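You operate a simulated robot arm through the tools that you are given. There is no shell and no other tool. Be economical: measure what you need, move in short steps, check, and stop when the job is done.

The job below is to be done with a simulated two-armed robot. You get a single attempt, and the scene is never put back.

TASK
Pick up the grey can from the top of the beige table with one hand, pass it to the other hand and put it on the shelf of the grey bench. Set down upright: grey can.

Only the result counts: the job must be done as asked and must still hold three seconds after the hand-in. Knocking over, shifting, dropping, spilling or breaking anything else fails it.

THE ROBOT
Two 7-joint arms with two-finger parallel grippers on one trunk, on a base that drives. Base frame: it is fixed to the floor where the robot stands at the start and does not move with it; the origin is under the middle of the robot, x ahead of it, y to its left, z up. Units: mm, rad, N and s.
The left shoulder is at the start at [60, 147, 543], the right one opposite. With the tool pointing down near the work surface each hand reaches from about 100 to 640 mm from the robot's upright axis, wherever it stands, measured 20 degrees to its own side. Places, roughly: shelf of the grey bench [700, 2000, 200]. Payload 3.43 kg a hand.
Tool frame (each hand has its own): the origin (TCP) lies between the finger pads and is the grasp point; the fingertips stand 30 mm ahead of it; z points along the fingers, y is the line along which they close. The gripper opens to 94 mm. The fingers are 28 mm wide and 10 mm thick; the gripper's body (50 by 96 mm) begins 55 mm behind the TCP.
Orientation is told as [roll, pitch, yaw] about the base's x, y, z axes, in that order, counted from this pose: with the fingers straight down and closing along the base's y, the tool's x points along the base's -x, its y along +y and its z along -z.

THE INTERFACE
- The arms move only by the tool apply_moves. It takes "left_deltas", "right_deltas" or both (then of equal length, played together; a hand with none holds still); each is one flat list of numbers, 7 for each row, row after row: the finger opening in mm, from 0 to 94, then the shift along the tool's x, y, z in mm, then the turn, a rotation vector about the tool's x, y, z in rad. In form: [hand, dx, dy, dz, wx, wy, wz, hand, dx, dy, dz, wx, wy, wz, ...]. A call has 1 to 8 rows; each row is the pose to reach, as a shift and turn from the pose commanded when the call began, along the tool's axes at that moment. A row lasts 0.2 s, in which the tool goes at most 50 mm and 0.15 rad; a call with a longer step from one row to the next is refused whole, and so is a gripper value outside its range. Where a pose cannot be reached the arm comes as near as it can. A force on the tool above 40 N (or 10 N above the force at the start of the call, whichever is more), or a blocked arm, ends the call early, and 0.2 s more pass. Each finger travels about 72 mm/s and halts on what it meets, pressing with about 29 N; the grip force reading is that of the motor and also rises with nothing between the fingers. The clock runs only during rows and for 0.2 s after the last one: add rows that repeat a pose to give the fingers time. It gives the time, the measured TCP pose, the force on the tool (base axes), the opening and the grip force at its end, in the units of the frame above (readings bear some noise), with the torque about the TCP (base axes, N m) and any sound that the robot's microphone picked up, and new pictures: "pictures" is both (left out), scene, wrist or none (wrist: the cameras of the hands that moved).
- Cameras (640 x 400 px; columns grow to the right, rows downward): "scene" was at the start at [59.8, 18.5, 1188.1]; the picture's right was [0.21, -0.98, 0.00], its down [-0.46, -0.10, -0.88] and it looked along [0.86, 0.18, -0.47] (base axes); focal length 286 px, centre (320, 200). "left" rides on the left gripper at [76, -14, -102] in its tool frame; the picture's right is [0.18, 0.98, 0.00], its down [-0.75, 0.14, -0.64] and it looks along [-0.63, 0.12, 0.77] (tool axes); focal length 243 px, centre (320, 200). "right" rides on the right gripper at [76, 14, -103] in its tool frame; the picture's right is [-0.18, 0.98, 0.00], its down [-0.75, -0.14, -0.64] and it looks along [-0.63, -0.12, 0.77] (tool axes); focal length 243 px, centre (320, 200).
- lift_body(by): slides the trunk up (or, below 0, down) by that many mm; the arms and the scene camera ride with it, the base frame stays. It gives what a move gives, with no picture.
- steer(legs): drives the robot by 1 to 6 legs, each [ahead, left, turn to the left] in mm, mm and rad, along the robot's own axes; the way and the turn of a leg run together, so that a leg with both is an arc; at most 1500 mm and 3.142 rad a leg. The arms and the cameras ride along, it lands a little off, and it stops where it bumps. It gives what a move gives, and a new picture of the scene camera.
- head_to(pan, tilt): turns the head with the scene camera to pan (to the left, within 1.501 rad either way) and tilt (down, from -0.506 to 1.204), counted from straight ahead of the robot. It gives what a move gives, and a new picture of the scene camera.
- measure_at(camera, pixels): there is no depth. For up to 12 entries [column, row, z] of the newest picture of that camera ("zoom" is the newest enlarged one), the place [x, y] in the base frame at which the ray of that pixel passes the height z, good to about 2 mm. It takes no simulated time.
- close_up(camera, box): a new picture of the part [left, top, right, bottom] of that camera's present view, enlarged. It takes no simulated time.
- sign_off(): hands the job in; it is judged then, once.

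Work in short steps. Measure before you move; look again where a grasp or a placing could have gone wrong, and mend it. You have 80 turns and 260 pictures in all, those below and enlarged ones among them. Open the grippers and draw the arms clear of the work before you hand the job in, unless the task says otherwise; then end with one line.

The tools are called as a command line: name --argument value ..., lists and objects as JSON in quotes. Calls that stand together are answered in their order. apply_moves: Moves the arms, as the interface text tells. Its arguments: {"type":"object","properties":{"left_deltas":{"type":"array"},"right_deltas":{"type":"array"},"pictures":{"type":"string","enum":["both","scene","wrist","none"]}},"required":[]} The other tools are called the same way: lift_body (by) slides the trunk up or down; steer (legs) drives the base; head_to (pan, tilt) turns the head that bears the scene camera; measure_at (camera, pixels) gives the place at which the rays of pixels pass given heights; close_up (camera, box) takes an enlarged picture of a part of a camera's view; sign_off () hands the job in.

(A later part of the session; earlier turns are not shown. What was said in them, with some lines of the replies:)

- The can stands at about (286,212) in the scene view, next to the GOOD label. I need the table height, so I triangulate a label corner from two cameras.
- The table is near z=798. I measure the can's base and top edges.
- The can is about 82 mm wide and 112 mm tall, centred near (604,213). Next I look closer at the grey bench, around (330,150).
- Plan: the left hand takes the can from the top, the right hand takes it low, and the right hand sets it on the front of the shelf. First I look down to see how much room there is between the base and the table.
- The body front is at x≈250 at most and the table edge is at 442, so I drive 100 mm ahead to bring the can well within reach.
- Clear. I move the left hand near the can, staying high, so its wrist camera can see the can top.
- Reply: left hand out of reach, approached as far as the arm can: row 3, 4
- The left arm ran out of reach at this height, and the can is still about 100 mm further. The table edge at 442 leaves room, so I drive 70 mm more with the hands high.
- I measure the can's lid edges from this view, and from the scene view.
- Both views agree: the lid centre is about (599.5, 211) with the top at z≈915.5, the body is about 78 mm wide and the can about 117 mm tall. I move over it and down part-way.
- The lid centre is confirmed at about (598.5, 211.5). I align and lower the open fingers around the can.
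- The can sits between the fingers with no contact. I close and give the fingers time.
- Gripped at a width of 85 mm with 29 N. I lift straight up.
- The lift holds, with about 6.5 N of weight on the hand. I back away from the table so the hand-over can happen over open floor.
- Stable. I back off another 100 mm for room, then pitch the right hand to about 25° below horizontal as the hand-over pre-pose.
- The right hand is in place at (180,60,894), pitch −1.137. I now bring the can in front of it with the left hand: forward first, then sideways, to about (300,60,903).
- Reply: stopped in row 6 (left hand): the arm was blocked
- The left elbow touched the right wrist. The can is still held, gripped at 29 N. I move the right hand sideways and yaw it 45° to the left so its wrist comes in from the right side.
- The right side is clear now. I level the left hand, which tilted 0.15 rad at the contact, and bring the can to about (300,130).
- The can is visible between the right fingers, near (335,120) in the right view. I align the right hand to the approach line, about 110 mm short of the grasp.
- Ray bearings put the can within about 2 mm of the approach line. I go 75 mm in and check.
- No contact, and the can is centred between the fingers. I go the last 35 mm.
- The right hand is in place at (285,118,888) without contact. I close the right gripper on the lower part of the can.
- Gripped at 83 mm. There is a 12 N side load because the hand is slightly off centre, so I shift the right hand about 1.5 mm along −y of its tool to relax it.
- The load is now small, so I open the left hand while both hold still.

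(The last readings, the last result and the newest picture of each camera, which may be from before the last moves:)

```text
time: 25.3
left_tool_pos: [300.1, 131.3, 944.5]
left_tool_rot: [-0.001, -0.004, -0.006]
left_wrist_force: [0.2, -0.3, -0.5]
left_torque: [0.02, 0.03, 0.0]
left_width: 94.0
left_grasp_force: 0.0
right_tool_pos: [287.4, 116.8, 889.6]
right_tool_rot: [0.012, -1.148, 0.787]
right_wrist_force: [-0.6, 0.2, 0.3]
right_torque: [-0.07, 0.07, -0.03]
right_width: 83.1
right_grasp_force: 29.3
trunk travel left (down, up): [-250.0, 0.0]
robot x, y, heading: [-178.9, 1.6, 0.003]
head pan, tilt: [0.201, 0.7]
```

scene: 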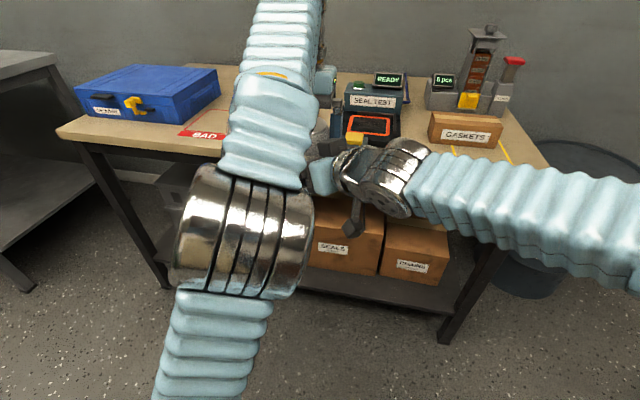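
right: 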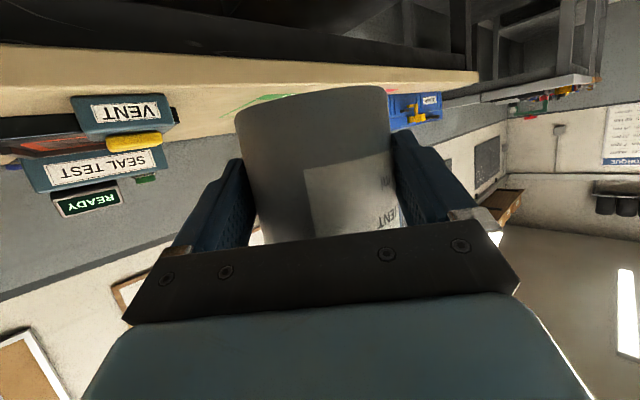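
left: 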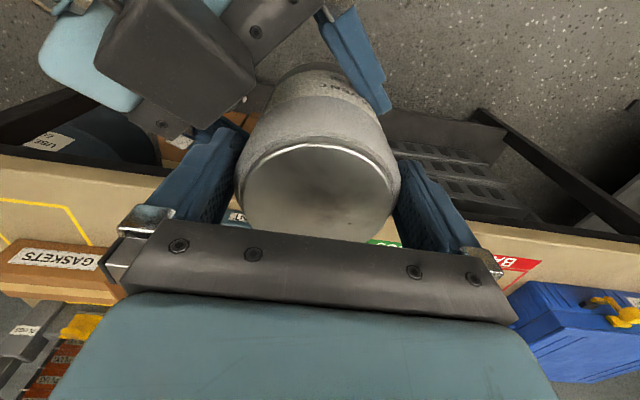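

The can stays in the right hand and the left fingers are open. The left arm is near its reach limit upward, so I lower the right hand 80 mm to draw the can out from between the left fingers.

apply_moves --right_deltas '[60, 9.1, 0, 4.1, 0, 0, 0, 60, 27.3, 0, 12.4, 0, 0, 0, 60, 45.5, 0, 20.6, 0, 0, 0, 60, 63.8, 0, 28.8, 0, 0, 0, 60, 72.9, 0, 33, 0, 0, 0, 60, 72.9, 0, 33, 0, 0, 0]' --pictures "both"

close_up --camera "left" --box '[0, 0, 640, 400]'

```text
time: 26.7
left_tool_pos: [299.6, 131.0, 944.4]
left_tool_rot: [0.0, -0.004, -0.003]
left_wrist_force: [0.0, 0.1, -0.3]
left_torque: [0.01, -0.02, -0.01]
left_width: 93.8
left_grasp_force: 0.1
right_tool_pos: [287.5, 115.9, 808.0]
right_tool_rot: [0.012, -1.148, 0.787]
right_wrist_force: [0.1, 0.2, -0.4]
right_torque: [-0.08, 0.05, 0.04]
right_width: 82.9
right_grasp_force: 29.2
trunk travel left (down, up): [-250.0, 0.0]
robot x, y, heading: [-180.8, 2.4, -0.001]
head pan, tilt: [0.201, 0.7]
```

scene: 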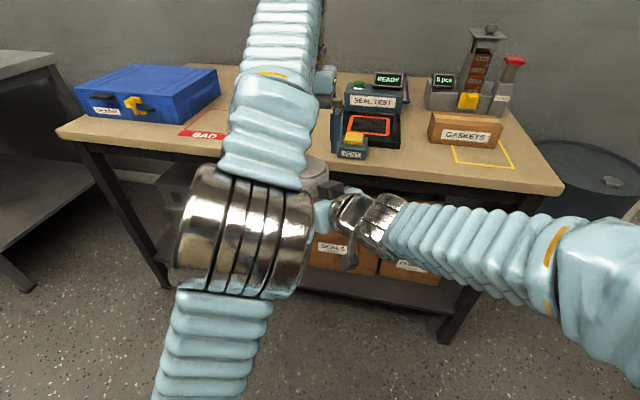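
right: 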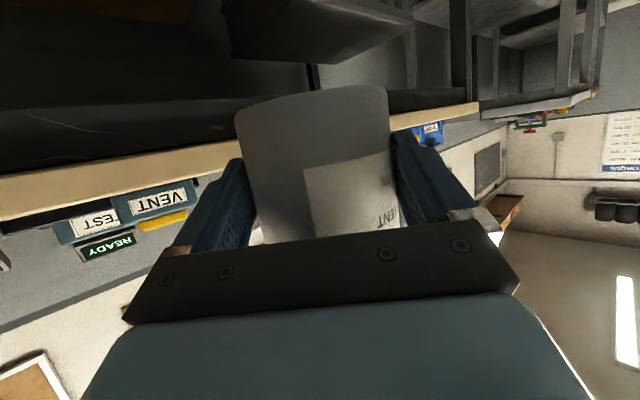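

```text
1.00 times, centred on (320, 200) of left (not enlarged: the box is as wide or as high as the picture)
```

zoom: 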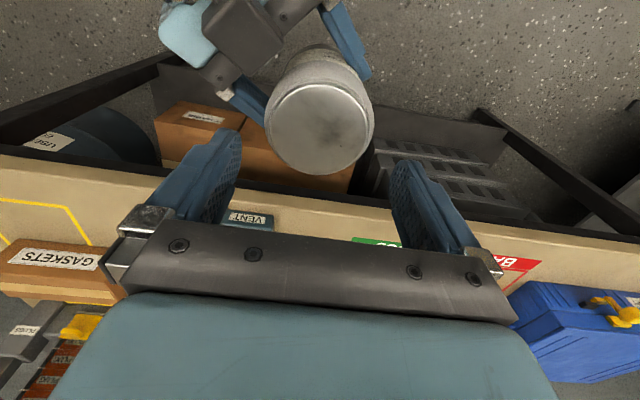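

The can top is clear below the left fingertips. I move the left hand out to the left and then back to its start pose.

apply_moves --left_deltas '[94, 0, 40, 0, 0, 0, 0, 94, 0, 80, 0, 0, 0, 0, 94, 20, 108, -10, 0, 0, 0, 94, 60, 108, -25, 0, 0, 0, 94, 100, 108, -40, 0, 0, 0, 94, 145, 108, -56, 0, 0, 0, 94, 184, 108, -56, 0, 0, 0]' --pictures "scene"

head_to --pan 1.2 --tilt 0.6

```text
time: 28.3
left_tool_pos: [115.7, 240.1, 997.7]
left_tool_rot: [-0.001, -0.001, -0.003]
left_wrist_force: [-0.4, 0.4, -0.1]
left_torque: [-0.01, 0.0, 0.0]
left_width: 94.0
left_grasp_force: 0.0
right_tool_pos: [287.6, 116.0, 807.9]
right_tool_rot: [0.012, -1.147, 0.788]
right_wrist_force: [-0.7, -0.6, 0.0]
right_torque: [-0.04, 0.07, 0.01]
right_width: 82.9
right_grasp_force: 28.9
trunk travel left (down, up): [-250.0, 0.0]
robot x, y, heading: [-181.4, -3.1, 0.004]
head pan, tilt: [0.201, 0.7]
```

scene: 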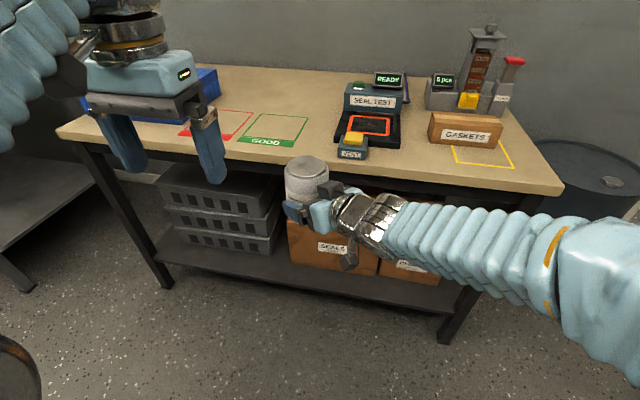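

```text
time: 29.6
left_tool_pos: [114.8, 240.4, 1000.6]
left_tool_rot: [-0.001, -0.004, -0.004]
left_wrist_force: [-0.5, 0.1, -0.6]
left_torque: [0.02, 0.03, -0.02]
left_width: 94.2
left_grasp_force: 0.0
right_tool_pos: [287.1, 116.6, 807.8]
right_tool_rot: [0.012, -1.147, 0.785]
right_wrist_force: [-0.1, 0.0, 0.1]
right_torque: [-0.06, 0.08, 0.02]
right_width: 83.0
right_grasp_force: 29.1
trunk travel left (down, up): [-250.0, 0.0]
robot x, y, heading: [-177.4, 0.3, 0.001]
head pan, tilt: [1.201, 0.6]
```

scene: 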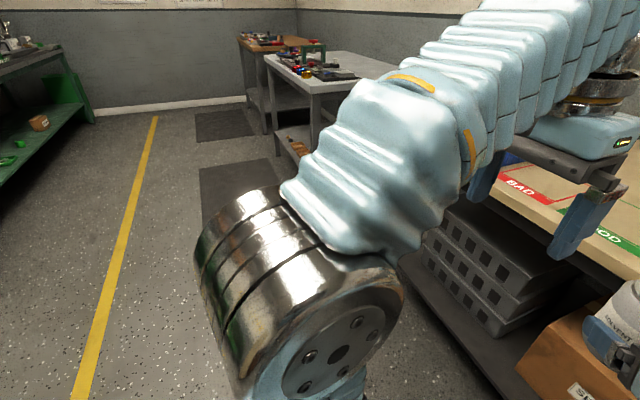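

The way along the aisle is free: floor mats only, and the bench front is at x≈400. I drive left 1000 mm.

steer --legs '[[-60, 0, 0], [0, 1000, 0]]'

head_to --pan 0.45 --tilt 0.6

```text
time: 35.4
left_tool_pos: [55.8, 1237.8, 999.5]
left_tool_rot: [0.0, -0.004, -0.008]
left_wrist_force: [0.4, 0.0, -0.3]
left_torque: [-0.01, -0.02, -0.02]
left_width: 94.0
left_grasp_force: 0.1
right_tool_pos: [226.9, 1114.7, 808.6]
right_tool_rot: [0.012, -1.146, 0.782]
right_wrist_force: [0.5, -0.6, 0.1]
right_torque: [-0.03, 0.09, 0.0]
right_width: 82.8
right_grasp_force: 29.4
trunk travel left (down, up): [-250.0, 0.0]
robot x, y, heading: [-239.0, 999.4, 0.001]
head pan, tilt: [1.201, 0.6]
```

scene: 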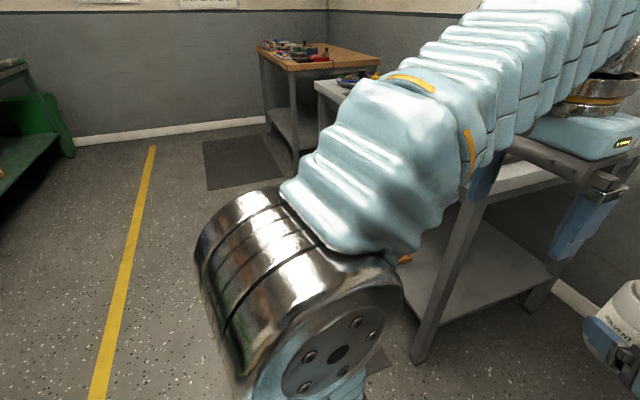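

```text
time: 36.5
left_tool_pos: [54.6, 1237.9, 999.7]
left_tool_rot: [-0.002, -0.004, -0.007]
left_wrist_force: [0.4, 0.6, 0.3]
left_torque: [-0.04, 0.0, -0.02]
left_width: 93.9
left_grasp_force: 0.1
right_tool_pos: [225.9, 1112.7, 807.6]
right_tool_rot: [0.013, -1.147, 0.782]
right_wrist_force: [1.0, 0.0, -0.9]
right_torque: [-0.13, 0.08, 0.0]
right_width: 83.0
right_grasp_force: 29.1
trunk travel left (down, up): [-250.0, 0.0]
robot x, y, heading: [-245.6, 998.1, 0.001]
head pan, tilt: [0.45, 0.6]
```

scene: 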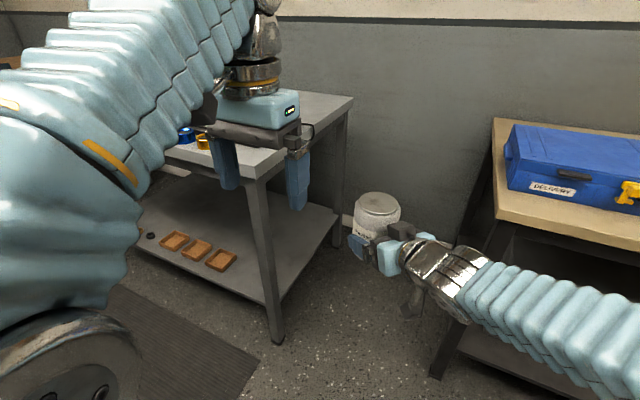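

The bench shelf is visible with three small trays, around (195,250). I measure the shelf corners and the trays.

measure_at --camera "scene" --pixels '[[276, 342, 0], [262, 302, 200], [283, 298, 200], [338, 215, 200], [221, 260, 200], [236, 260, 200], [197, 250, 200], [172, 240, 200], [219, 271, 200], [250, 182, 750], [353, 98, 750]]'

close_up --camera "scene" --box '[120, 150, 360, 300]'

```text
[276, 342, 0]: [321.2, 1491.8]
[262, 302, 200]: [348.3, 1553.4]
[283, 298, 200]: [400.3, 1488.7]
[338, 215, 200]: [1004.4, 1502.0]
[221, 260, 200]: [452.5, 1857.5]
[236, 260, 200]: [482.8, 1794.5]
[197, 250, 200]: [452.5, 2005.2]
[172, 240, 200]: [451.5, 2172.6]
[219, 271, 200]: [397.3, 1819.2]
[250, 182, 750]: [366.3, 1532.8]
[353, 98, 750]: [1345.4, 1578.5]
```

```text
2.67 times, centred on (240, 225) of scene
```

zoom: 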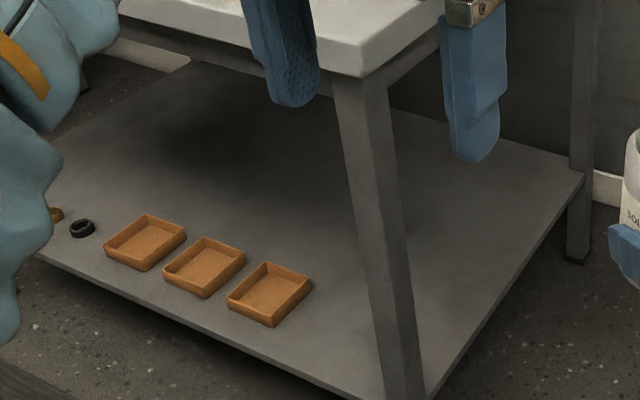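

The free front part of the shelf lies between the leg (y≈1510) and the first tray (y≈1790), with the front edge at x≈350. I plan to place the can at about (430,1650). First I turn the right hand's yaw back to 0 and move it to the robot's right.

apply_moves --right_deltas '[60, 8.8, -18.1, -19.4, 0.1021, 0, 0.0462, 60, 17.6, -36.1, -38.9, 0.2043, 0, 0.0925, 60, 26.4, -54.2, -58.3, 0.3064, 0, 0.1387, 60, 35.1, -72.3, -77.7, 0.4086, 0, 0.185, 60, 43.9, -90.4, -97.1, 0.5107, 0, 0.2312, 60, 52.7, -108.4, -116.6, 0.6129, 0, 0.2775, 60, 61.5, -126.5, -136, 0.715, 0, 0.3237]' --pictures "both"

```text
time: 38.0
left_tool_pos: [56.5, 1238.0, 999.5]
left_tool_rot: [0.0, -0.004, -0.008]
left_wrist_force: [-0.2, -0.7, 0.4]
left_torque: [0.01, 0.0, -0.01]
left_width: 94.0
left_grasp_force: 0.0
right_tool_pos: [211.8, 917.2, 808.6]
right_tool_rot: [0.014, -1.142, -0.005]
right_wrist_force: [0.0, 0.2, -0.4]
right_torque: [-0.01, 0.08, 0.04]
right_width: 82.8
right_grasp_force: 29.1
trunk travel left (down, up): [-250.0, 0.0]
robot x, y, heading: [-240.8, 997.8, -0.006]
head pan, tilt: [0.45, 0.6]
```

scene: 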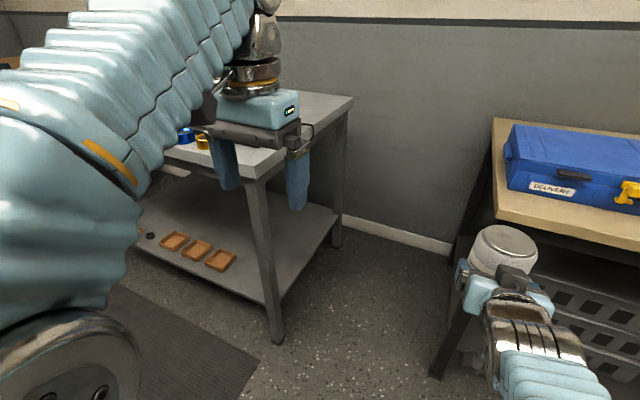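
right: 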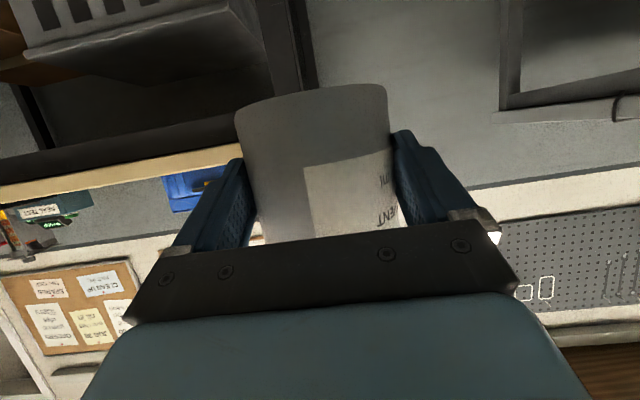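

The yaw is back to 0 and the can is steady. I drive left about 730 mm to line up with the free shelf spot, then look.

steer --legs '[[0, 732, 0]]'

head_to --pan -0.1 --tilt 0.8

```text
time: 42.0
left_tool_pos: [56.1, 1973.8, 999.0]
left_tool_rot: [0.001, -0.003, -0.008]
left_wrist_force: [-0.6, 0.1, 0.0]
left_torque: [0.0, 0.0, 0.0]
left_width: 94.2
left_grasp_force: 0.1
right_tool_pos: [212.6, 1652.4, 808.0]
right_tool_rot: [0.013, -1.142, -0.002]
right_wrist_force: [0.2, 0.8, -0.4]
right_torque: [0.0, 0.1, 0.0]
right_width: 82.8
right_grasp_force: 28.8
trunk travel left (down, up): [-250.0, 0.0]
robot x, y, heading: [-239.9, 1733.8, -0.0]
head pan, tilt: [0.45, 0.6]
```

scene: 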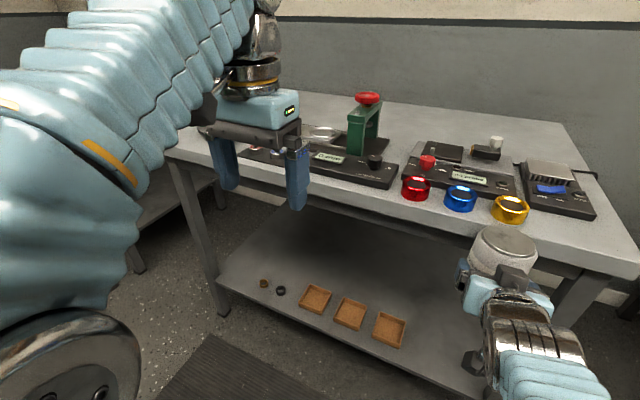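

```text
time: 43.0
left_tool_pos: [55.6, 1975.0, 999.2]
left_tool_rot: [0.0, -0.004, -0.008]
left_wrist_force: [0.2, 0.1, -0.2]
left_torque: [0.01, 0.02, 0.0]
left_width: 94.1
left_grasp_force: 0.1
right_tool_pos: [213.8, 1655.4, 807.1]
right_tool_rot: [0.013, -1.142, -0.002]
right_wrist_force: [0.0, -0.5, 0.2]
right_torque: [0.01, 0.12, -0.05]
right_width: 82.8
right_grasp_force: 28.3
trunk travel left (down, up): [-250.0, 0.0]
robot x, y, heading: [-240.3, 1737.3, -0.003]
head pan, tilt: [-0.099, 0.799]
```

scene: 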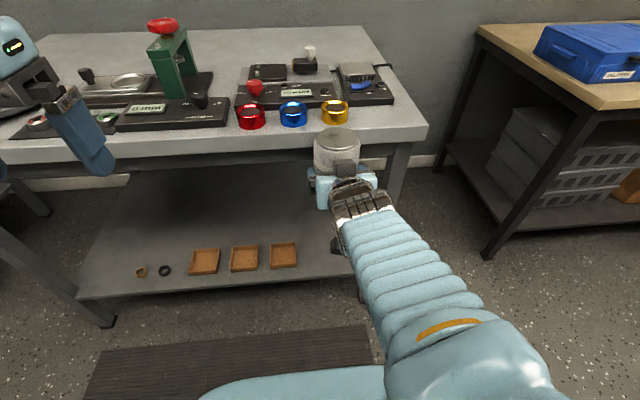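

measure_at --camera "scene" --pixels '[[240, 282, 200], [240, 287, 200], [270, 268, 200], [298, 267, 200], [296, 243, 200], [258, 271, 200], [192, 275, 200], [80, 300, 200], [104, 327, 0], [405, 145, 750], [428, 130, 790]]'

close_up --camera "scene" --box '[160, 140, 432, 310]'

```text
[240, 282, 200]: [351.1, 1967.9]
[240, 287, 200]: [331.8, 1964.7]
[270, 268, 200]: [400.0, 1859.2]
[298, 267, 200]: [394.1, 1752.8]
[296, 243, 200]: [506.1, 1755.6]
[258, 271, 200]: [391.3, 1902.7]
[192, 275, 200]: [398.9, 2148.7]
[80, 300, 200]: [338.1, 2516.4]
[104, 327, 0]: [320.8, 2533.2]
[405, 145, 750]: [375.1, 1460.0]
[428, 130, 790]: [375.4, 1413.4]
```

```text
2.35 times, centred on (296, 225) of scene
```

zoom: 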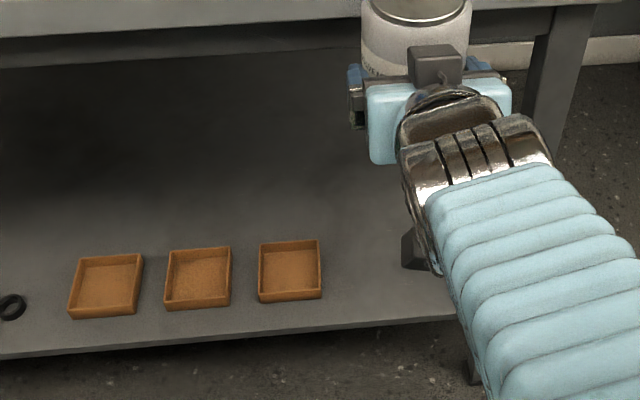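

The tray's right edge is at y≈1752 and the leg is near y≈1510. The can's front is at x≈276, ahead of the bench, so I lower the trunk by 250 mm here.

lift_body --by -250

```text
time: 45.6
left_tool_pos: [56.0, 1974.7, 749.1]
left_tool_rot: [0.001, -0.003, -0.006]
left_wrist_force: [0.1, -0.9, -0.5]
left_torque: [0.02, 0.03, 0.0]
left_width: 94.0
left_grasp_force: 0.1
right_tool_pos: [212.6, 1654.4, 557.6]
right_tool_rot: [0.011, -1.142, -0.001]
right_wrist_force: [0.7, -0.1, -0.1]
right_torque: [0.0, 0.11, 0.0]
right_width: 82.9
right_grasp_force: 29.1
trunk travel left (down, up): [0.0, 250.0]
robot x, y, heading: [-239.5, 1736.2, -0.006]
head pan, tilt: [-0.099, 0.799]
```

I lower the right hand 258 mm straight down in front of the shelf.

apply_moves --right_deltas '[60, 33.5, -2, 15.3, 0, 0, 0, 60, 67, -4, 30.7, 0, 0, 0, 60, 100.5, -6, 46, 0, 0, 0, 60, 134, -8, 61.3, 0, 0, 0, 60, 167.6, -10, 76.6, 0, 0, 0, 60, 201, -12, 92, 0, 0, 0, 60, 234.6, -12, 107.3, 0, 0, 0, 60, 234.6, -12, 107.3, 0, 0, 0]' --pictures "both"

```text
time: 47.4
left_tool_pos: [55.3, 1974.3, 748.9]
left_tool_rot: [-0.001, -0.002, -0.006]
left_wrist_force: [-0.2, -0.3, -0.1]
left_torque: [0.0, 0.01, -0.01]
left_width: 93.8
left_grasp_force: 0.0
right_tool_pos: [228.2, 1651.8, 296.0]
right_tool_rot: [0.013, -1.143, -0.002]
right_wrist_force: [-0.1, -0.6, 0.3]
right_torque: [-0.02, 0.12, -0.02]
right_width: 82.6
right_grasp_force: 29.3
right hand out of reach, approached as far as the arm can: row 3, 4, 5, 6, 7, 8
trunk travel left (down, up): [0.0, 250.0]
robot x, y, heading: [-241.0, 1730.3, -0.002]
head pan, tilt: [-0.099, 0.799]
```

scene: 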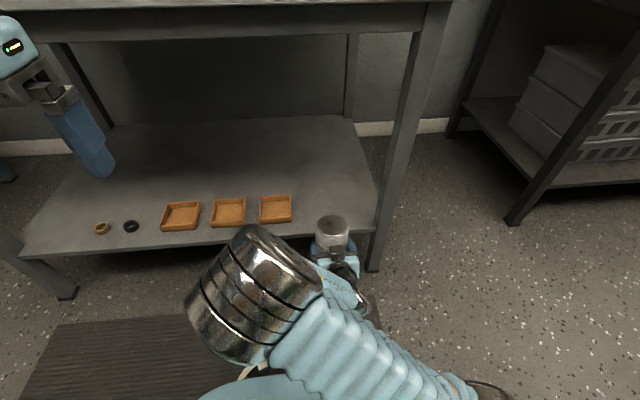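
right: 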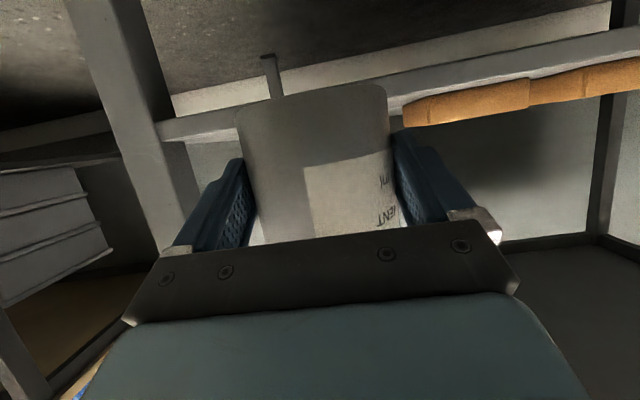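

The TCP is at (228,1652,296), close to what I wanted. Now I check the shelf's exact height using both cameras.

close_up --camera "scene" --box '[200, 160, 440, 310]'

close_up --camera "right" --box '[140, 0, 640, 312]'

```text
2.67 times, centred on (320, 235) of scene
```

zoom: 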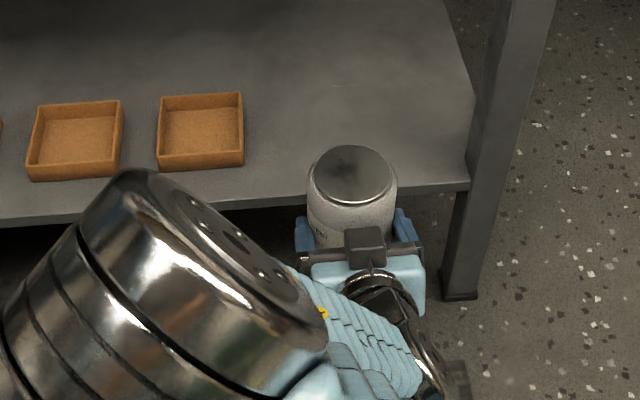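

```text
1.28 times, centred on (390, 156) of right
```

zoom: 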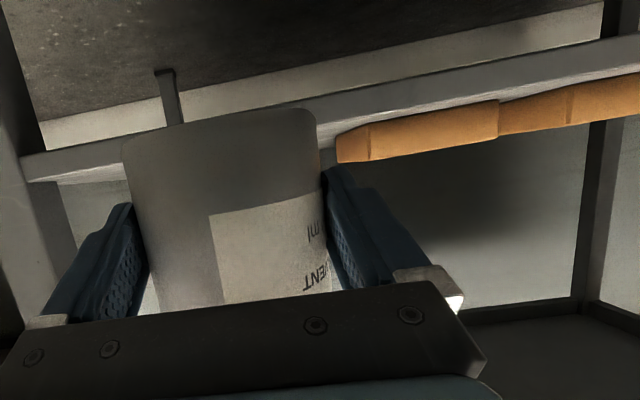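

measure_at --camera "zoom" --pixels '[[370, 125, 180], [370, 125, 200], [370, 125, 220], [30, 182, 180], [30, 182, 200], [30, 182, 220]]'

measure_at --camera "scene" --pixels '[[291.5, 222, 180], [291.5, 222, 200], [291.5, 222, 220], [376, 228.5, 180], [376, 228.5, 200], [376, 228.5, 220], [372, 271, 0], [290, 236, 200], [330, 223, 356]]'

```text
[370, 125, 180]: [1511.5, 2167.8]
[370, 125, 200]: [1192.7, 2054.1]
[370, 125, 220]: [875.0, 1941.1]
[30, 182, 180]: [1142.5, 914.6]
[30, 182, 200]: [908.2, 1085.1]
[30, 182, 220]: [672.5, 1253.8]
```

```text
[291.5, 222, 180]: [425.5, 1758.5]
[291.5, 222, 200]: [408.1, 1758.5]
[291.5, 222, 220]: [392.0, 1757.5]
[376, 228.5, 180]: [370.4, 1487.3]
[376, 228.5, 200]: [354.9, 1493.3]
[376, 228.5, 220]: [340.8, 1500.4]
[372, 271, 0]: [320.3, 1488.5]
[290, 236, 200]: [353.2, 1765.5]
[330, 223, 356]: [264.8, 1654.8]
```

Both cameras agree that the shelf top is at z≈250 with its front edge at x≈321, so the can's bottom is about level with it right now. I raise the hand 40 mm before moving in.

apply_moves --right_deltas '[60, -18, 0, -8, 0, 0, 0, 60, -36.4, 0, -16.6, 0, 0, 0, 60, -36.4, 0, -16.6, 0, 0, 0]' --pictures "both"

close_up --camera "right" --box '[140, 0, 640, 312]'

```text
time: 48.2
left_tool_pos: [56.3, 1973.9, 749.7]
left_tool_rot: [-0.001, -0.002, -0.006]
left_wrist_force: [0.5, -0.3, 0.4]
left_torque: [-0.02, -0.03, 0.0]
left_width: 93.8
left_grasp_force: 0.0
right_tool_pos: [234.5, 1655.0, 334.5]
right_tool_rot: [0.011, -1.141, -0.002]
right_wrist_force: [0.0, -0.6, -0.5]
right_torque: [-0.03, 0.15, -0.03]
right_width: 82.7
right_grasp_force: 28.7
right hand out of reach, approached as far as the arm can: row 1, 2, 3
trunk travel left (down, up): [0.0, 250.0]
robot x, y, heading: [-239.8, 1734.4, -0.001]
head pan, tilt: [-0.099, 0.799]
```

scene: 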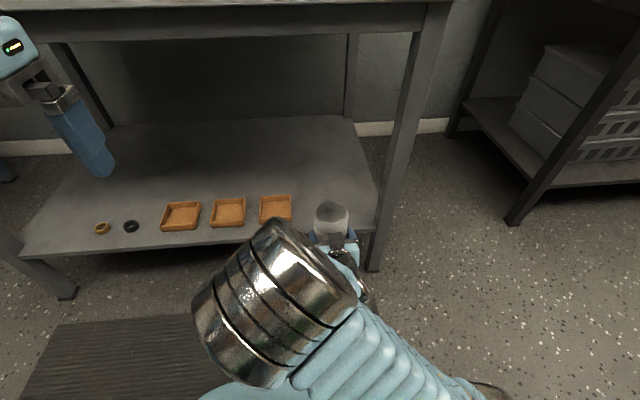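
right: 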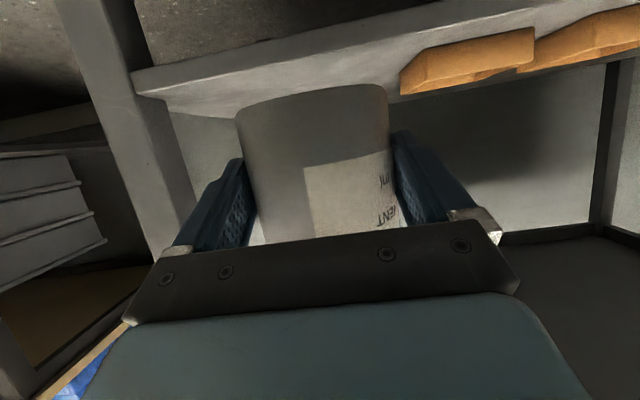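

```text
1.28 times, centred on (390, 156) of right
```

zoom: 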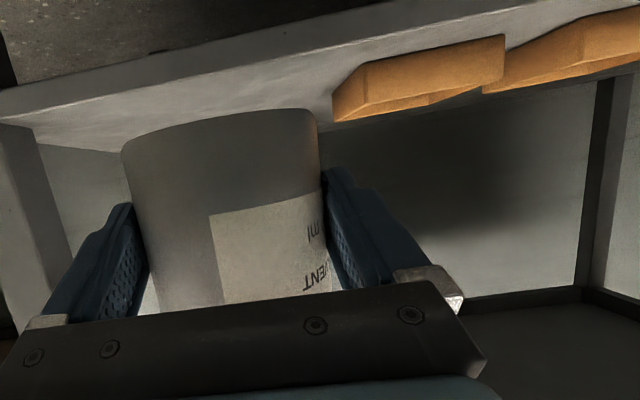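

measure_at --camera "zoom" --pixels '[[365, 62, 240], [365, 62, 250], [365, 62, 260], [10, 122, 250], [400, 30, 250], [400, 30, 240], [200, 75, 250]]'

measure_at --camera "scene" --pixels '[[291.5, 222, 240], [291.5, 222, 250], [291.5, 222, 260], [376, 228.5, 250], [366, 233, 250], [378, 228, 250]]'

```text
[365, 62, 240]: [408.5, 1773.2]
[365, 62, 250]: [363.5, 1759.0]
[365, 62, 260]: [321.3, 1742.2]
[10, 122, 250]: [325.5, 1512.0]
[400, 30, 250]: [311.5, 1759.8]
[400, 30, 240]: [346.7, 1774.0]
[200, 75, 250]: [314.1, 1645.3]
```

```text
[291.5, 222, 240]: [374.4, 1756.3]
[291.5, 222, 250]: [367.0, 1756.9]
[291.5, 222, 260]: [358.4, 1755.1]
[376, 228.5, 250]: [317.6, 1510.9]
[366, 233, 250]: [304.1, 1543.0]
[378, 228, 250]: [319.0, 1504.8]
```

The shelf height of 250 is confirmed. The can's bottom is about 40 mm above it, so I drive 95 mm ahead, leaving the rest to the arm.

steer --legs '[[95, 0, 0]]'

```text
time: 49.3
left_tool_pos: [151.4, 1973.9, 749.7]
left_tool_rot: [-0.001, -0.003, -0.007]
left_wrist_force: [0.8, -0.6, -0.4]
left_torque: [0.01, -0.03, 0.03]
left_width: 94.1
left_grasp_force: 0.0
right_tool_pos: [331.0, 1654.6, 334.6]
right_tool_rot: [0.01, -1.143, 0.001]
right_wrist_force: [-0.5, -0.1, -0.6]
right_torque: [-0.02, 0.14, -0.01]
right_width: 82.8
right_grasp_force: 28.3
trunk travel left (down, up): [0.0, 250.0]
robot x, y, heading: [-141.9, 1735.4, -0.004]
head pan, tilt: [-0.099, 0.799]
```

scene: 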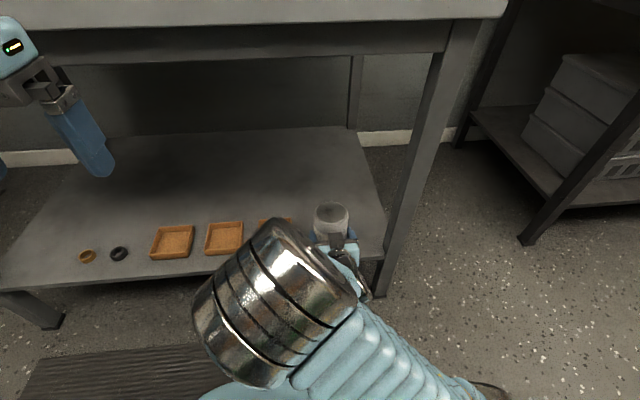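

I extend the arm 45 mm over the shelf at the same height.

apply_moves --right_deltas '[60, -6.2, 0, 13.6, 0, 0, 0, 60, -12.5, 0, 27.3, 0, 0, 0, 60, -18.7, 0, 40.9, 0, 0, 0, 60, -18.7, 0, 40.9, 0, 0, 0]' --pictures "both"

close_up --camera "scene" --box '[240, 160, 432, 280]'

```text
time: 50.3
left_tool_pos: [152.2, 1975.1, 749.2]
left_tool_rot: [-0.001, -0.004, -0.009]
left_wrist_force: [0.0, 0.1, -1.1]
left_torque: [0.02, 0.01, -0.01]
left_width: 94.1
left_grasp_force: 0.0
right_tool_pos: [376.8, 1655.3, 334.9]
right_tool_rot: [0.011, -1.142, -0.001]
right_wrist_force: [-0.2, 1.1, -0.4]
right_torque: [-0.01, 0.08, -0.02]
right_width: 82.9
right_grasp_force: 29.0
trunk travel left (down, up): [0.0, 250.0]
robot x, y, heading: [-145.2, 1733.9, 0.001]
head pan, tilt: [-0.099, 0.799]
```

scene: 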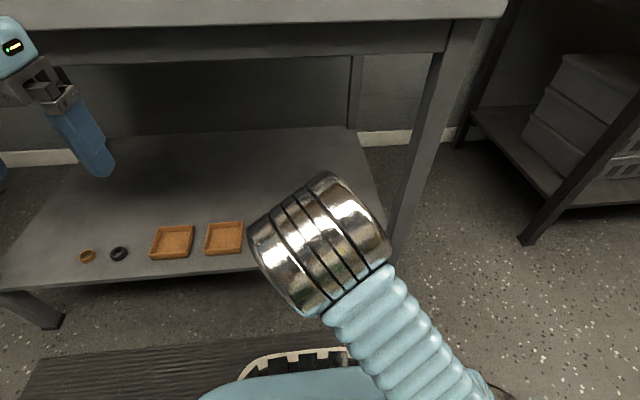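
right: 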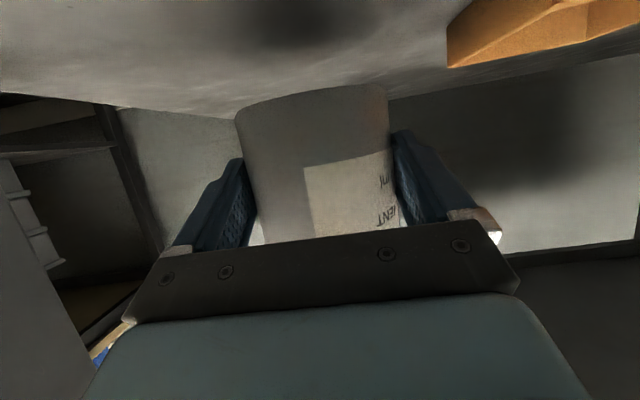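

```text
3.33 times, centred on (336, 220) of scene
```

zoom: 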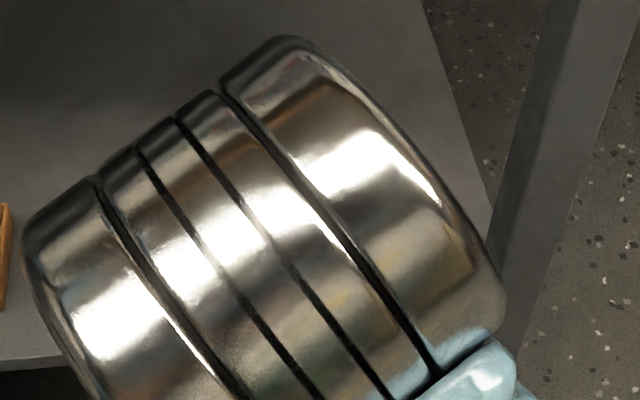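

The can is over the shelf with its axis at about (397,1655). I lower 34 mm, staying short of contact.

apply_moves --right_deltas '[60, 13.6, 0, 6.2, 0, 0, 0, 60, 24.5, 0, 11.2, 0, 0, 0, 60, 30.9, 0, 14.1, 0, 0, 0, 60, 30.9, 0, 14.1, 0, 0, 0]' --pictures "wrist"

close_up --camera "right" --box '[180, 40, 468, 220]'

```text
time: 51.3
left_tool_pos: [151.5, 1974.5, 749.7]
left_tool_rot: [0.0, -0.002, -0.008]
left_wrist_force: [-0.6, 0.1, -0.4]
left_torque: [-0.02, 0.01, 0.02]
left_width: 94.3
left_grasp_force: 0.0
right_tool_pos: [375.9, 1656.4, 302.0]
right_tool_rot: [0.008, -1.142, 0.0]
right_wrist_force: [0.2, -0.2, -0.2]
right_torque: [-0.02, 0.12, -0.02]
right_width: 82.8
right_grasp_force: 29.2
trunk travel left (down, up): [0.0, 250.0]
robot x, y, heading: [-143.1, 1734.7, -0.002]
head pan, tilt: [-0.099, 0.799]
```

right: 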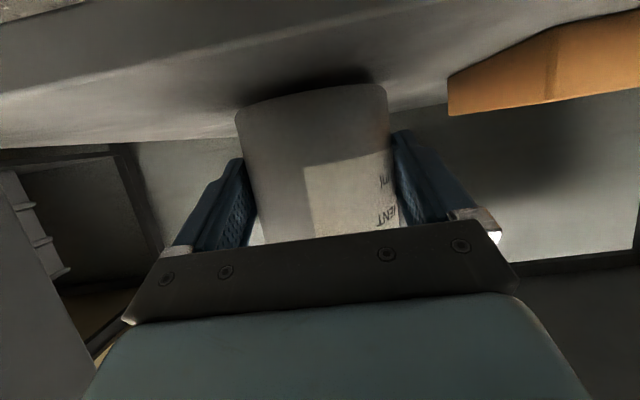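

```text
2.22 times, centred on (324, 130) of right
```

zoom: 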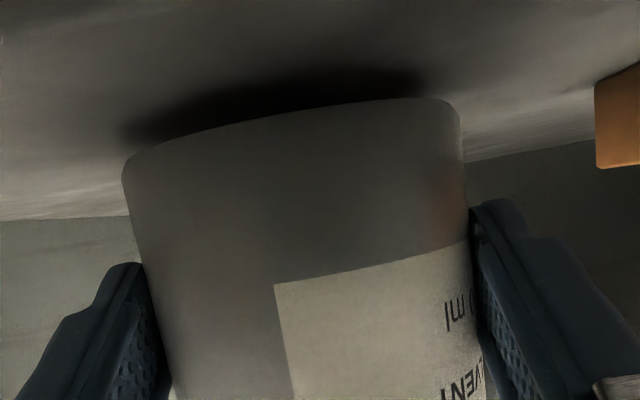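

The shadow closes up under the can, so only a few mm remain. I lower in small steps while watching the force.

apply_moves --right_deltas '[60, 1.8, 0, 0.8, 0, 0, 0, 60, 3.6, 0, 1.7, 0, 0, 0, 60, 3.6, 0, 1.7, 0, 0, 0]' --pictures "none"

close_up --camera "right" --box '[180, 40, 468, 220]'

```text
time: 52.1
left_tool_pos: [151.4, 1973.4, 750.5]
left_tool_rot: [0.0, -0.003, -0.009]
left_wrist_force: [-0.7, 0.0, -0.3]
left_torque: [0.01, 0.02, 0.03]
left_width: 94.0
left_grasp_force: 0.1
right_tool_pos: [376.0, 1655.3, 296.2]
right_tool_rot: [0.011, -1.142, 0.0]
right_wrist_force: [0.5, -0.1, 0.5]
right_torque: [0.01, 0.15, 0.01]
right_width: 82.4
right_grasp_force: 29.1
trunk travel left (down, up): [0.0, 250.0]
robot x, y, heading: [-142.5, 1735.3, 0.004]
head pan, tilt: [-0.099, 0.799]
```

```text
2.22 times, centred on (324, 130) of right
```

zoom: 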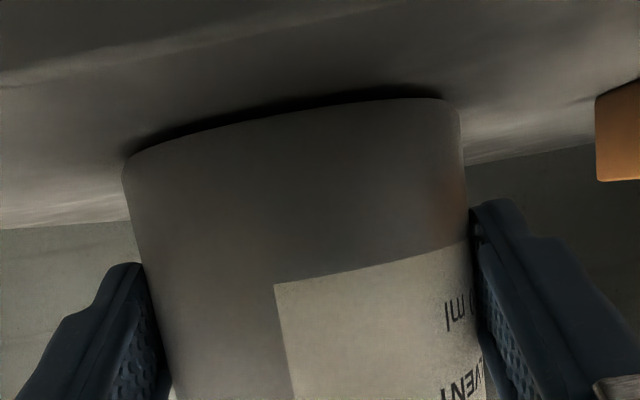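

apply_moves --right_deltas '[60, 1.4, 0, 0.6, 0, 0, 0, 60, 1.8, 0, 0.8, 0, 0, 0, 60, 1.8, 0, 0.8, 0, 0, 0]' --pictures "none"

close_up --camera "right" --box '[180, 40, 468, 220]'

```text
time: 52.9
left_tool_pos: [151.3, 1974.3, 748.7]
left_tool_rot: [0.0, -0.004, -0.007]
left_wrist_force: [0.6, 0.2, 0.3]
left_torque: [0.0, -0.01, 0.0]
left_width: 94.1
left_grasp_force: 0.1
right_tool_pos: [376.5, 1656.5, 295.5]
right_tool_rot: [0.01, -1.144, -0.001]
right_wrist_force: [1.1, 0.3, -0.1]
right_torque: [-0.02, 0.04, 0.02]
right_width: 82.5
right_grasp_force: 29.0
trunk travel left (down, up): [0.0, 250.0]
robot x, y, heading: [-144.5, 1730.1, 0.002]
head pan, tilt: [-0.099, 0.799]
```

```text
2.22 times, centred on (324, 130) of right
```

zoom: 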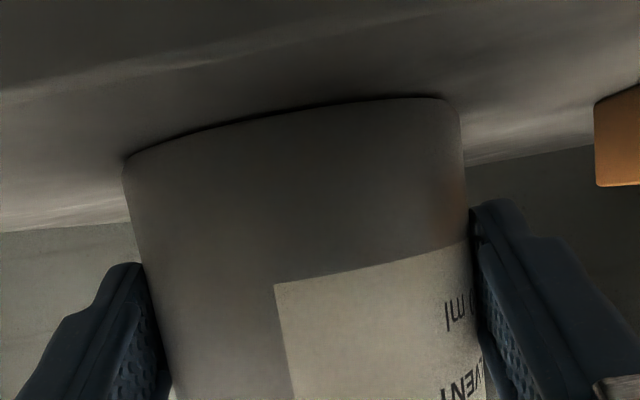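

The gap has nearly vanished. One more small step should touch down.

apply_moves --right_deltas '[60, 0.9, 0, 0.4, 0, 0, 0, 60, 1.4, 0, 0.6, 0, 0, 0, 60, 1.4, 0, 0.6, 0, 0, 0]' --pictures "none"

close_up --camera "right" --box '[180, 40, 468, 220]'

```text
time: 53.7
left_tool_pos: [150.3, 1973.8, 750.3]
left_tool_rot: [-0.001, -0.007, -0.008]
left_wrist_force: [-1.0, 0.4, 0.3]
left_torque: [0.03, 0.0, 0.02]
left_width: 94.1
left_grasp_force: 0.0
right_tool_pos: [376.4, 1656.3, 294.0]
right_tool_rot: [0.01, -1.146, -0.001]
right_wrist_force: [-2.8, -1.4, 13.4]
right_torque: [-0.38, -0.89, -0.16]
right_width: 82.8
right_grasp_force: 28.8
trunk travel left (down, up): [0.0, 250.0]
robot x, y, heading: [-145.2, 1735.2, -0.001]
head pan, tilt: [-0.099, 0.799]
```

```text
2.22 times, centred on (324, 130) of right
```

zoom: 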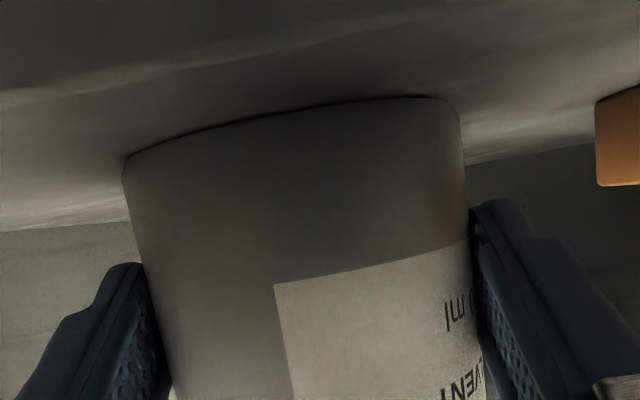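

Touchdown, with 13 N upward on the hand. I open the right gripper slowly in place.

apply_moves --right_deltas '[84, -0.5, 0, -0.2, 0, 0, 0, 88, -0.5, 0, -0.2, 0, 0, 0, 94, -0.5, 0, -0.2, 0, 0, 0, 94, -0.5, 0, -0.2, 0, 0, 0]' --pictures "wrist"

```text
time: 54.7
left_tool_pos: [151.4, 1974.1, 748.2]
left_tool_rot: [0.001, -0.003, -0.009]
left_wrist_force: [0.3, 0.4, 0.5]
left_torque: [-0.01, 0.0, -0.02]
left_width: 93.8
left_grasp_force: 0.1
right_tool_pos: [374.9, 1656.5, 294.0]
right_tool_rot: [0.011, -1.145, 0.0]
right_wrist_force: [-0.2, 0.0, 0.0]
right_torque: [0.04, -0.01, 0.0]
right_width: 93.9
right_grasp_force: 0.0
trunk travel left (down, up): [0.0, 250.0]
robot x, y, heading: [-144.3, 1739.0, 0.002]
head pan, tilt: [-0.099, 0.799]
```

right: 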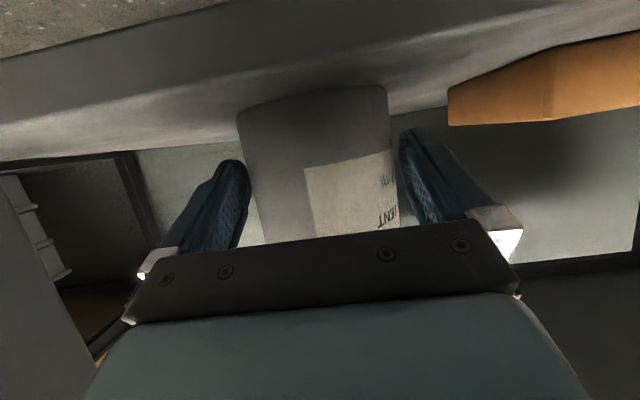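

Released and centred, with no forces. I withdraw along the tool axis in small steps.

apply_moves --right_deltas '[94, 0, 0, -10, 0, 0, 0, 94, 0, 0, -20, 0, 0, 0, 94, 0, 0, -30, 0, 0, 0, 94, 0, 0, -40, 0, 0, 0, 94, 0, 0, -40, 0, 0, 0]' --pictures "wrist"

```text
time: 55.9
left_tool_pos: [152.2, 1974.7, 749.2]
left_tool_rot: [0.001, -0.003, -0.008]
left_wrist_force: [0.6, 0.3, 0.1]
left_torque: [-0.01, -0.01, -0.04]
left_width: 94.0
left_grasp_force: 0.0
right_tool_pos: [339.6, 1655.8, 310.8]
right_tool_rot: [0.011, -1.144, 0.0]
right_wrist_force: [1.0, 0.0, -0.1]
right_torque: [-0.01, 0.01, 0.02]
right_width: 94.1
right_grasp_force: 0.0
trunk travel left (down, up): [0.0, 250.0]
robot x, y, heading: [-146.6, 1732.2, -0.002]
head pan, tilt: [-0.099, 0.799]
```

right: 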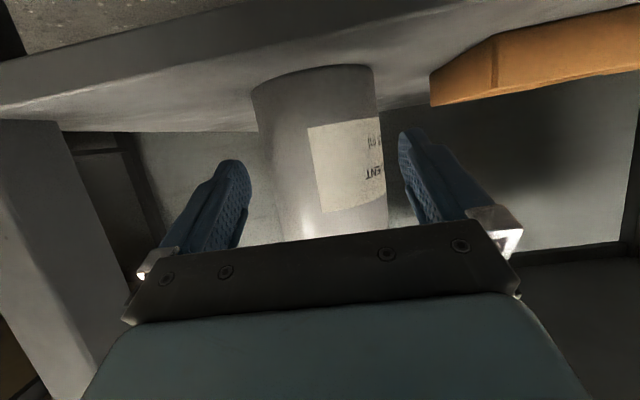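

The can stands free and upright. I back the base away 200 mm and look at it.

steer --legs '[[-200, 0, 0]]'

head_to --pan -0.1 --tilt 0.6

close_up --camera "right" --box '[0, 0, 640, 400]'

```text
time: 57.5
left_tool_pos: [-50.9, 1974.1, 749.9]
left_tool_rot: [0.0, -0.003, -0.006]
left_wrist_force: [-1.0, 0.1, -0.3]
left_torque: [-0.03, 0.03, 0.0]
left_width: 93.8
left_grasp_force: 0.0
right_tool_pos: [138.2, 1656.8, 310.5]
right_tool_rot: [0.01, -1.143, 0.002]
right_wrist_force: [0.3, 0.1, -0.1]
right_torque: [0.0, -0.01, 0.03]
right_width: 94.0
right_grasp_force: 0.1
trunk travel left (down, up): [0.0, 250.0]
robot x, y, heading: [-348.8, 1738.2, 0.002]
head pan, tilt: [-0.099, 0.799]
```

scene: 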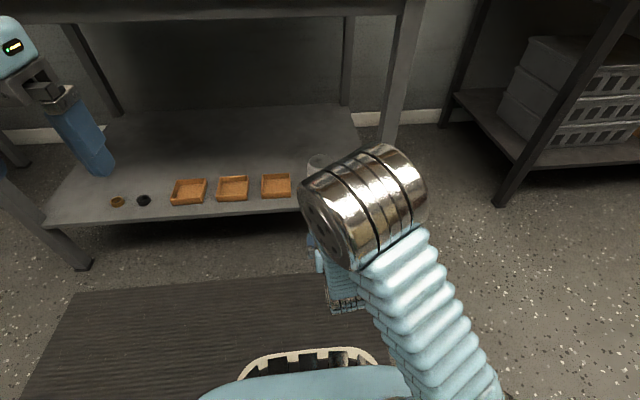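

```text
time: 58.3
left_tool_pos: [-50.6, 1974.3, 749.3]
left_tool_rot: [-0.002, -0.003, -0.005]
left_wrist_force: [0.2, 0.3, 0.3]
left_torque: [0.0, 0.0, 0.0]
left_width: 94.0
left_grasp_force: 0.0
right_tool_pos: [137.7, 1655.9, 311.4]
right_tool_rot: [0.011, -1.143, 0.002]
right_wrist_force: [0.2, 0.8, -0.5]
right_torque: [-0.03, -0.01, -0.01]
right_width: 93.8
right_grasp_force: 0.2
trunk travel left (down, up): [0.0, 250.0]
robot x, y, heading: [-347.7, 1735.4, 0.002]
head pan, tilt: [-0.099, 0.6]
```

scene: 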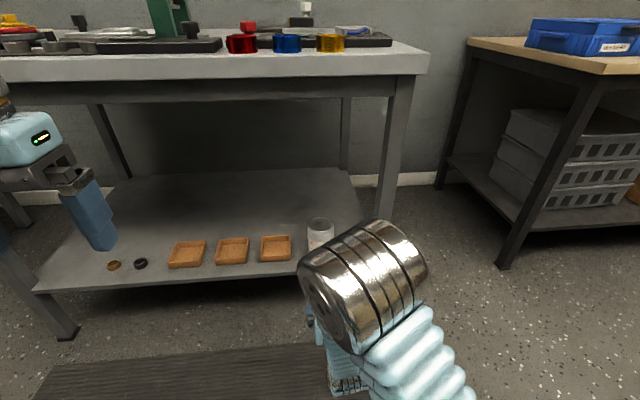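

```text
1.00 times, centred on (320, 200) of right (not enlarged: the box is as wide or as high as the picture)
```

zoom: 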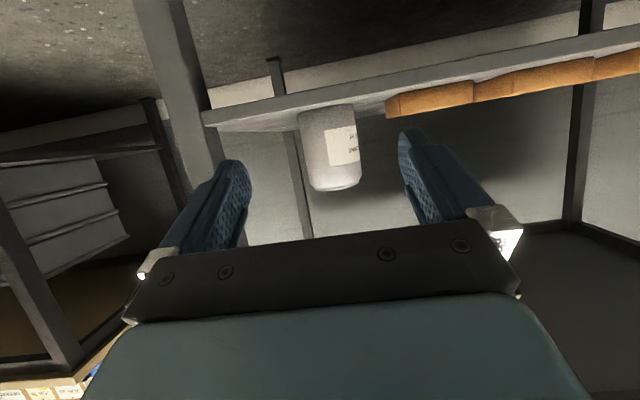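

The right wrist view shows the can upright on the shelf at (330,145), apart from the trays. Both grippers are open and clear, so I hand in.

sign_off

```text
The job is handed in.
```

The grey can was picked up with the left hand, passed directly to the right hand and set down upright near the front of the grey bench's shelf. In the last pictures nothing else had moved, and both grippers were open and clear when I handed in.
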